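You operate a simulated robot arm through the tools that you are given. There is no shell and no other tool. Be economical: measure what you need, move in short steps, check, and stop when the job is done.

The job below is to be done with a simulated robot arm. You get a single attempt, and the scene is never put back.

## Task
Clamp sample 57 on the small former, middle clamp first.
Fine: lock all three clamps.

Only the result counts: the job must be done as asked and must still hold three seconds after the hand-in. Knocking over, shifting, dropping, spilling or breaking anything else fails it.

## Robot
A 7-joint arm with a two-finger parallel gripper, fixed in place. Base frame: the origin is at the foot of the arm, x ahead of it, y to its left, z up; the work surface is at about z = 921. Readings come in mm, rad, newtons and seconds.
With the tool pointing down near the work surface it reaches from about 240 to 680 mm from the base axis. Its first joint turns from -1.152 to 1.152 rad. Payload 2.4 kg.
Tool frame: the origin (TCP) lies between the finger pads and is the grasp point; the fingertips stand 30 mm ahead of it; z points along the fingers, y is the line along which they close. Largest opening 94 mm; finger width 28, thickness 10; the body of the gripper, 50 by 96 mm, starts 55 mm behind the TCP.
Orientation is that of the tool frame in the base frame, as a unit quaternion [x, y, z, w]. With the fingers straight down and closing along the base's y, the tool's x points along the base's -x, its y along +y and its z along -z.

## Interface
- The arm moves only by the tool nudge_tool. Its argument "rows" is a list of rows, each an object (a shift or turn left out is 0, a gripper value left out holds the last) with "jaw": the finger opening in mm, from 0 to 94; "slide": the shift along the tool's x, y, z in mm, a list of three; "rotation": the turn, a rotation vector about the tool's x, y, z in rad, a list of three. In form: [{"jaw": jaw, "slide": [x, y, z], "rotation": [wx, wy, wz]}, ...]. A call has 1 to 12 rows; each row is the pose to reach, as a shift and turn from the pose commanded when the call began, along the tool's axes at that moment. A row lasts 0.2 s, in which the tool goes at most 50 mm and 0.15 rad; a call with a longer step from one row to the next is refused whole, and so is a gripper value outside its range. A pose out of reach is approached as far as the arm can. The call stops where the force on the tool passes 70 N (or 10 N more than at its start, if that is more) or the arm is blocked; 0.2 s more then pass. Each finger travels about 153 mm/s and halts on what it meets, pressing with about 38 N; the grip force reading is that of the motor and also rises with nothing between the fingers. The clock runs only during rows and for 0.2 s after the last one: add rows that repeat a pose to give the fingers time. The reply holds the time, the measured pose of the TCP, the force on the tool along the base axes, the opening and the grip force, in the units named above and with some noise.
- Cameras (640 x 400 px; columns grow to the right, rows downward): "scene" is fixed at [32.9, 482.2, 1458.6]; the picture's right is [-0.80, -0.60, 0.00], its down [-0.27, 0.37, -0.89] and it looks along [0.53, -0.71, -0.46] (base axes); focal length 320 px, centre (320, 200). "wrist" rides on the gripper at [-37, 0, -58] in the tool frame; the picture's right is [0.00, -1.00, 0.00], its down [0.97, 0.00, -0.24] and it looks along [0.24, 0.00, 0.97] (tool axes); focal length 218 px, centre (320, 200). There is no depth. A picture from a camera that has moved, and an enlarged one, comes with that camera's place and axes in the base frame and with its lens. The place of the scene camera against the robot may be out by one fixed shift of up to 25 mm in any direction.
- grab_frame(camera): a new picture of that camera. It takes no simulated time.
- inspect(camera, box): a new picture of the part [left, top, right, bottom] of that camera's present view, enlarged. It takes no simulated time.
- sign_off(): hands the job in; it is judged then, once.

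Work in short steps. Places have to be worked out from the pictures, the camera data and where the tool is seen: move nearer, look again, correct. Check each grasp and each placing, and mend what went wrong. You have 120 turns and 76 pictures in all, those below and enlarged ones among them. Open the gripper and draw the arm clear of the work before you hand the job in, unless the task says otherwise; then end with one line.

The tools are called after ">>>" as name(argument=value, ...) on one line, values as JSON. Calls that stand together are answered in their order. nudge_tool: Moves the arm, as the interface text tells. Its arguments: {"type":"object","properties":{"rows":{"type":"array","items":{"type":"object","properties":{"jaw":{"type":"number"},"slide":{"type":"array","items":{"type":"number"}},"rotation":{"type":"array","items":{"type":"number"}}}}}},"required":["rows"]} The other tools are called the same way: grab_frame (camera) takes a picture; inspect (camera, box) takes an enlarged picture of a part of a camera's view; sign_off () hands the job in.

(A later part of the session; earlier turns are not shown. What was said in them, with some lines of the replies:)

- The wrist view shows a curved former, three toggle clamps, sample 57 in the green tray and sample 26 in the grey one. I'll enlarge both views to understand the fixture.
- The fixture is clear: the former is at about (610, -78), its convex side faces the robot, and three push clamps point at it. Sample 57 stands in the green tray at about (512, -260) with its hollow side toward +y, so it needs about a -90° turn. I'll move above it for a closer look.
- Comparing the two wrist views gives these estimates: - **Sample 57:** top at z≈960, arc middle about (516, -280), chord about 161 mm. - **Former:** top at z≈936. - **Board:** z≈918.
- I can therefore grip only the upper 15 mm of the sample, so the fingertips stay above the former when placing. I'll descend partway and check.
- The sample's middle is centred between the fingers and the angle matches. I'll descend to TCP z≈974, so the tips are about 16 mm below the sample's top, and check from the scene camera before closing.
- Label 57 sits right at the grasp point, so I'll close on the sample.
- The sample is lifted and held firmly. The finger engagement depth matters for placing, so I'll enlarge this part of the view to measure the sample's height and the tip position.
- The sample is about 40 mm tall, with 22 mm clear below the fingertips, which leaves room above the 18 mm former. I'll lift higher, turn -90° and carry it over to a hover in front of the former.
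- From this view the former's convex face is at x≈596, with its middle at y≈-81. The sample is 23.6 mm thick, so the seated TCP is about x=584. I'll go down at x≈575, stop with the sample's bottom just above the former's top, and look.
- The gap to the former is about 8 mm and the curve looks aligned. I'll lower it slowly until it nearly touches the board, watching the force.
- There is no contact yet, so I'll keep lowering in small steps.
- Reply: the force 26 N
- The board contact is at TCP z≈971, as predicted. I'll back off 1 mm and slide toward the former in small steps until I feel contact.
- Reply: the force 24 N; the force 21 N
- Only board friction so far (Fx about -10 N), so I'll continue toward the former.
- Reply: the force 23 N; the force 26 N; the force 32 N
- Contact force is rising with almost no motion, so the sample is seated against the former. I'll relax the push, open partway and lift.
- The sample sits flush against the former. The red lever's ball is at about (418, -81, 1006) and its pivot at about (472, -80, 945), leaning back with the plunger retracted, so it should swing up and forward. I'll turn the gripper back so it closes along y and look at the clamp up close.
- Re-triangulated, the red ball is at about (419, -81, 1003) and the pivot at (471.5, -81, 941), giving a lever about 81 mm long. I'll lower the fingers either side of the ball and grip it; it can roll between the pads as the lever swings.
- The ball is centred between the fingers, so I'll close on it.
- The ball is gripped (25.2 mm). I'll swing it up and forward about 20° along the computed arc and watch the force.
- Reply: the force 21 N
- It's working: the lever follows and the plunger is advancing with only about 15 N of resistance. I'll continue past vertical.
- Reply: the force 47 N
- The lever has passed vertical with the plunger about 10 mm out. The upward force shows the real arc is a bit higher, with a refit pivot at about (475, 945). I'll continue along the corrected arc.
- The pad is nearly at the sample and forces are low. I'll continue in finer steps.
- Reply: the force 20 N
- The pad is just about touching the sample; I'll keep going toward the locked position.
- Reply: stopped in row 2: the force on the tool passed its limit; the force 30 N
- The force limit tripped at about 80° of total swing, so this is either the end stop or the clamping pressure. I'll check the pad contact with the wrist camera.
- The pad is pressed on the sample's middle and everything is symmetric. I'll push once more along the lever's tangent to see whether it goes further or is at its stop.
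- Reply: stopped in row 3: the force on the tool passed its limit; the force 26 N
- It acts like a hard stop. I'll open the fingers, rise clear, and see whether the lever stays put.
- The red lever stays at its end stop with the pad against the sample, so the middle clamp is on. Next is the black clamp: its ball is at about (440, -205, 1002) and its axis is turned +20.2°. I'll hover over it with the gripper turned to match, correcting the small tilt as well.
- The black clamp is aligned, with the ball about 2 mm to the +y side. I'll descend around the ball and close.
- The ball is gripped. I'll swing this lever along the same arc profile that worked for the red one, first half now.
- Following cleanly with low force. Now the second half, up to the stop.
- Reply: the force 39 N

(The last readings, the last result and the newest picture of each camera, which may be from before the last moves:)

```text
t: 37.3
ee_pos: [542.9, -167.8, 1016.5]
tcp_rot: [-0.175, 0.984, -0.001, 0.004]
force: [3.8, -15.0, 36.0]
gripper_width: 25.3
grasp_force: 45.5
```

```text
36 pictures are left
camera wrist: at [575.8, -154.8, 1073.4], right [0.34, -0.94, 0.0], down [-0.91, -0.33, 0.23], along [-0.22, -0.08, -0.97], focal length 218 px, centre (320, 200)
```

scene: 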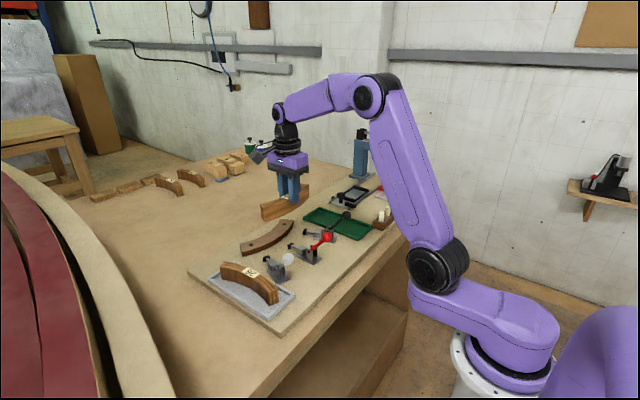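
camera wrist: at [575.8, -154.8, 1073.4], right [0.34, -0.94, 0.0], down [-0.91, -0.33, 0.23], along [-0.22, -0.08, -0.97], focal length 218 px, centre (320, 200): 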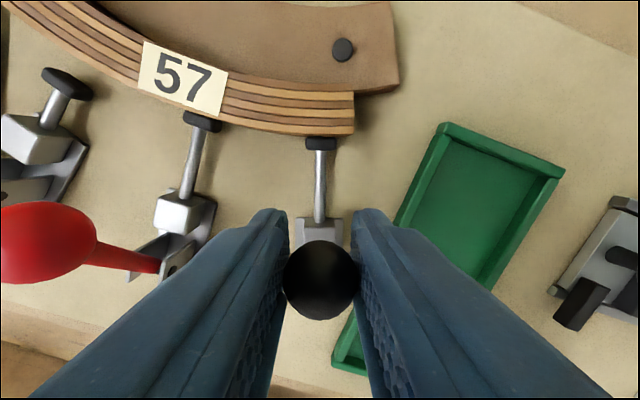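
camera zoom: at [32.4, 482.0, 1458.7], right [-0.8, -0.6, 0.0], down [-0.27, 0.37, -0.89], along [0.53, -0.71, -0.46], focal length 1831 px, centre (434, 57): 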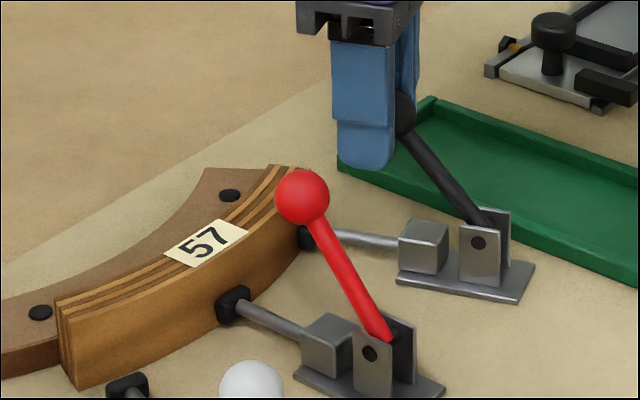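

The plunger is very near or touching the sample. I'll push further along the tangent until it stops.

>>> nudge_tool(rows=[{"jaw": 15, "slide": [-2, 0, 1.7]}, {"slide": [-4, 0, 3.4]}, {"slide": [-6, 0, 5.2]}, {"slide": [-8, 0, 7.2]}])

>>> grab_frame(camera="wrist")

```text
t: 38.0
ee_pos: [542.6, -166.4, 1016.7]
tcp_rot: [-0.173, 0.985, -0.001, -0.001]
force: [-16.8, 1.4, 15.4]
gripper_width: 25.4
grasp_force: 45.2
stopped in row 3: the force on the tool passed its limit (the readings are from after the stop); the commanded pose is now the measured one
```

```text
35 pictures are left
camera wrist: at [576.9, -154.7, 1072.6], right [0.34, -0.94, 0.0], down [-0.91, -0.33, 0.24], along [-0.23, -0.08, -0.97], focal length 218 px, centre (320, 200)
```

wrist: 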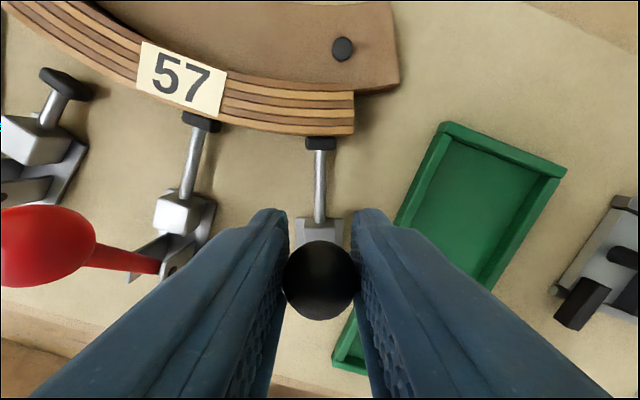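

It reached the stop. I'll release and rise, then check that the black lever stays.

>>> nudge_tool(rows=[{"jaw": 50}, {"jaw": 50}, {"jaw": 50, "slide": [0, 0, -40]}, {"jaw": 50, "slide": [0, 0, -80]}, {"jaw": 50, "slide": [0, 0, -100]}, {"jaw": 50, "slide": [0, 0, -100]}])

>>> inspect(camera="scene", box=[260, 190, 340, 260])

```text
t: 39.4
ee_pos: [542.7, -165.7, 1114.7]
tcp_rot: [-0.174, 0.985, -0.002, 0.001]
force: [0.8, -0.7, 1.0]
gripper_width: 49.8
grasp_force: 0.0
```

```text
5.71 times, centred on (300, 225) of scene
camera zoom: at [32.9, 482.2, 1458.6], right [-0.8, -0.6, 0.0], down [-0.27, 0.37, -0.89], along [0.53, -0.71, -0.46], focal length 1831 px, centre (434, 57)
```

zoom: 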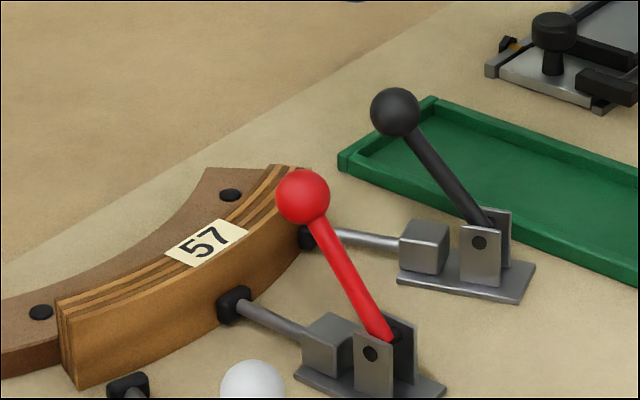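

Both the red and black levers hold. Now I'll hover over the white clamp at about (440, 42) with its axis turned -20°.

>>> nudge_tool(rows=[{"jaw": 50, "slide": [4, 38, 0], "rotation": [0, 0, 0.1175]}, {"slide": [8, 77, 0], "rotation": [0, 0, 0.235]}, {"slide": [12, 115, 0], "rotation": [0, 0, 0.3525]}, {"slide": [16, 154, 0], "rotation": [0, 0, 0.47]}, {"slide": [20, 192, 0], "rotation": [0, 0, 0.5875]}, {"slide": [24, 230.4, 0], "rotation": [0, 0, 0.705]}, {"slide": [24, 230.4, 0], "rotation": [0, 0, 0.705]}])

>>> grab_frame(camera="wrist")

```text
t: 41.0
ee_pos: [442.9, 42.5, 1114.2]
tcp_rot: [0.177, 0.984, -0.002, 0.002]
force: [0.3, 0.2, -0.1]
gripper_width: 49.9
grasp_force: 0.0
```

```text
33 pictures are left
camera wrist: at [477.2, 29.4, 1170.1], right [-0.35, -0.94, 0.0], down [-0.91, 0.34, 0.24], along [-0.22, 0.08, -0.97], focal length 218 px, centre (320, 200)
```

wrist: 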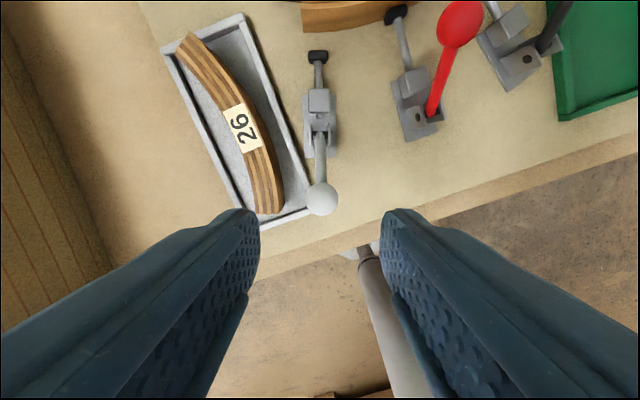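

The ball is well placed, about 3 mm behind the grasp line and 1 mm right. Sample 26's top (962) stays well below the fingertips (981), so I'll descend and grip.

>>> nudge_tool(rows=[{"jaw": 46, "slide": [3, -1, 40]}, {"slide": [3, -1, 80]}, {"slide": [3, -1, 102]}, {"slide": [3, -1, 102]}, {"jaw": 15, "slide": [3, -1, 102]}, {"jaw": 15, "slide": [3, -1, 102]}, {"jaw": 15, "slide": [3, -1, 102]}])

>>> grab_frame(camera="wrist")

```text
t: 42.6
ee_pos: [439.9, 42.9, 1011.9]
tcp_rot: [0.177, 0.984, -0.001, 0.0]
force: [3.1, 3.1, -7.3]
gripper_width: 25.0
grasp_force: 45.1
```

```text
32 pictures are left
camera wrist: at [473.7, 29.0, 1068.0], right [-0.35, -0.94, 0.0], down [-0.91, 0.34, 0.24], along [-0.22, 0.08, -0.97], focal length 218 px, centre (320, 200)
```

wrist: 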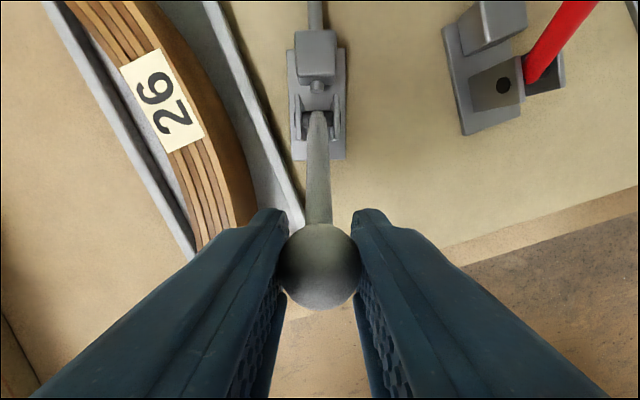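

Gripped the same way. I'll run the first half of the arc.

>>> nudge_tool(rows=[{"jaw": 15, "slide": [-4.6, 0, -4]}, {"slide": [-9.4, 0, -7.7]}, {"slide": [-15.4, 0, -11.5]}, {"slide": [-21.6, 0, -14.7]}, {"slide": [-28, 0, -17.3]}, {"slide": [-34.7, 0, -19.5]}, {"slide": [-41.5, 0, -21]}, {"slide": [-48.5, 0, -21.9]}, {"slide": [-55.5, 0, -22.3]}, {"slide": [-62.5, 0, -21.9]}])

>>> inspect(camera="scene", box=[220, 190, 330, 290])

```text
t: 44.8
ee_pos: [499.1, 22.2, 1035.2]
tcp_rot: [0.178, 0.984, -0.001, 0.003]
force: [-8.0, 20.6, 10.9]
gripper_width: 25.3
grasp_force: 44.7
```

```text
4.00 times, centred on (275, 240) of scene
camera zoom: at [32.6, 482.9, 1458.4], right [-0.8, -0.6, 0.0], down [-0.27, 0.37, -0.89], along [0.53, -0.71, -0.46], focal length 1282 px, centre (500, 40)
```

zoom: 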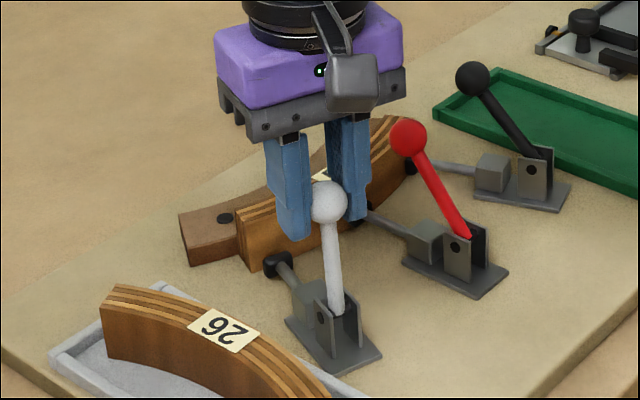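

Good, following. Only a mild side force, so I'll ease 1 mm toward +y and do the second half to the stop.

>>> nudge_tool(rows=[{"jaw": 15, "slide": [-7, 0.8, 1]}, {"slide": [-13.8, 0.8, 2.4]}, {"slide": [-20.5, 0.8, 4.6]}, {"slide": [-26.9, 0.8, 7.2]}, {"slide": [-32, 0.8, 9.8]}, {"slide": [-36.7, 0.8, 12.6]}, {"slide": [-39.5, 0.8, 14.5]}, {"slide": [-42, 0.8, 16.4]}, {"slide": [-44.5, 0.8, 18.4]}, {"slide": [-46.5, 0.8, 20.2]}])

>>> nudge_tool(rows=[{"jaw": 15, "slide": [-2, 0, 1.7]}, {"slide": [-4, 0, 3.4]}, {"slide": [-6, 0, 5.2]}, {"slide": [-8, 0, 7.2]}])

>>> grab_frame(camera="wrist")

```text
t: 47.0
ee_pos: [542.1, 6.6, 1017.1]
tcp_rot: [0.176, 0.984, 0.0, 0.002]
force: [-3.5, 20.5, 42.7]
gripper_width: 25.2
grasp_force: 44.6
```

```text
t: 47.5
ee_pos: [542.0, 6.7, 1015.9]
tcp_rot: [0.174, 0.985, -0.001, 0.0]
force: [-16.4, 2.5, 16.3]
gripper_width: 25.4
grasp_force: 44.1
stopped in row 2: the force on the tool passed its limit (the readings are from after the stop); the commanded pose is now the measured one
```

```text
30 pictures are left
camera wrist: at [576.6, -6.6, 1072.5], right [-0.35, -0.94, 0.0], down [-0.91, 0.34, 0.24], along [-0.23, 0.08, -0.97], focal length 218 px, centre (320, 200)
```

wrist: 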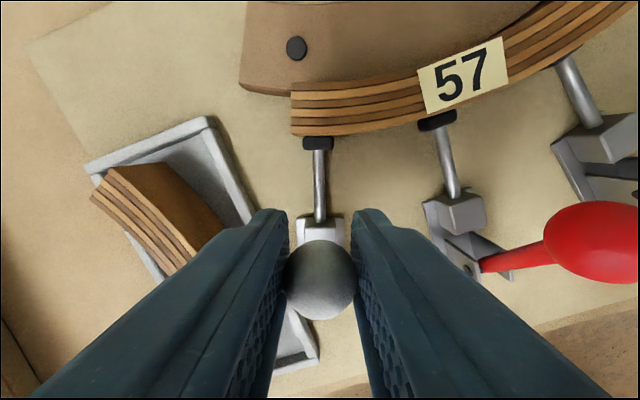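

The white clamp is at its stop with its pad on the sample. I'll release, rise and draw clear, then inspect all three.

>>> nudge_tool(rows=[{"jaw": 46}, {"jaw": 46}, {"jaw": 46, "slide": [0, 0, -40]}, {"slide": [0, 0, -80]}, {"slide": [0, 0, -125]}, {"slide": [25, -30, -155]}, {"slide": [45, -60, -185]}, {"slide": [45, -60, -185]}])

>>> inspect(camera="scene", box=[220, 190, 350, 290])

>>> inspect(camera="wrist", box=[200, 40, 480, 240])

```text
t: 49.3
ee_pos: [479.0, -36.0, 1199.9]
tcp_rot: [0.176, 0.984, -0.001, 0.0]
force: [-0.3, 0.6, 0.3]
gripper_width: 46.0
grasp_force: 0.1
```

```text
4.00 times, centred on (285, 240) of scene
camera zoom: at [32.9, 482.2, 1458.6], right [-0.8, -0.6, 0.0], down [-0.27, 0.37, -0.89], along [0.53, -0.71, -0.46], focal length 1282 px, centre (460, 40)
```

zoom: 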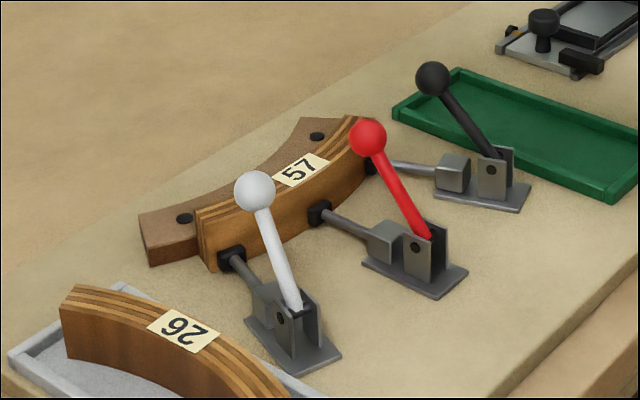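

```text
2.00 times, centred on (340, 140) of wrist
camera zoom: at [514.2, -48.7, 1256.9], right [-0.35, -0.94, 0.0], down [-0.91, 0.34, 0.24], along [-0.23, 0.08, -0.97], focal length 436 px, centre (280, 320)
```

zoom: 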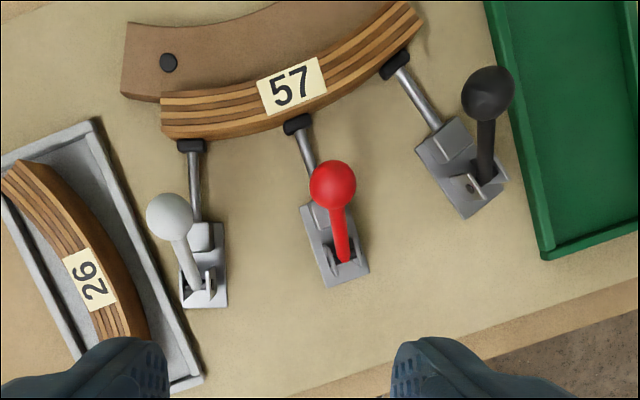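

All three levers stay at their stops, the pads press sample 57 against the former, nothing else has moved, and the arm is clear. I'm handing the job in.

>>> sign_off()

```text
The job is handed in.
```

Sample 57 is clamped on the small former: the middle (red) clamp went on first, then the black, then the white, and all three levers stayed at their stops after release.
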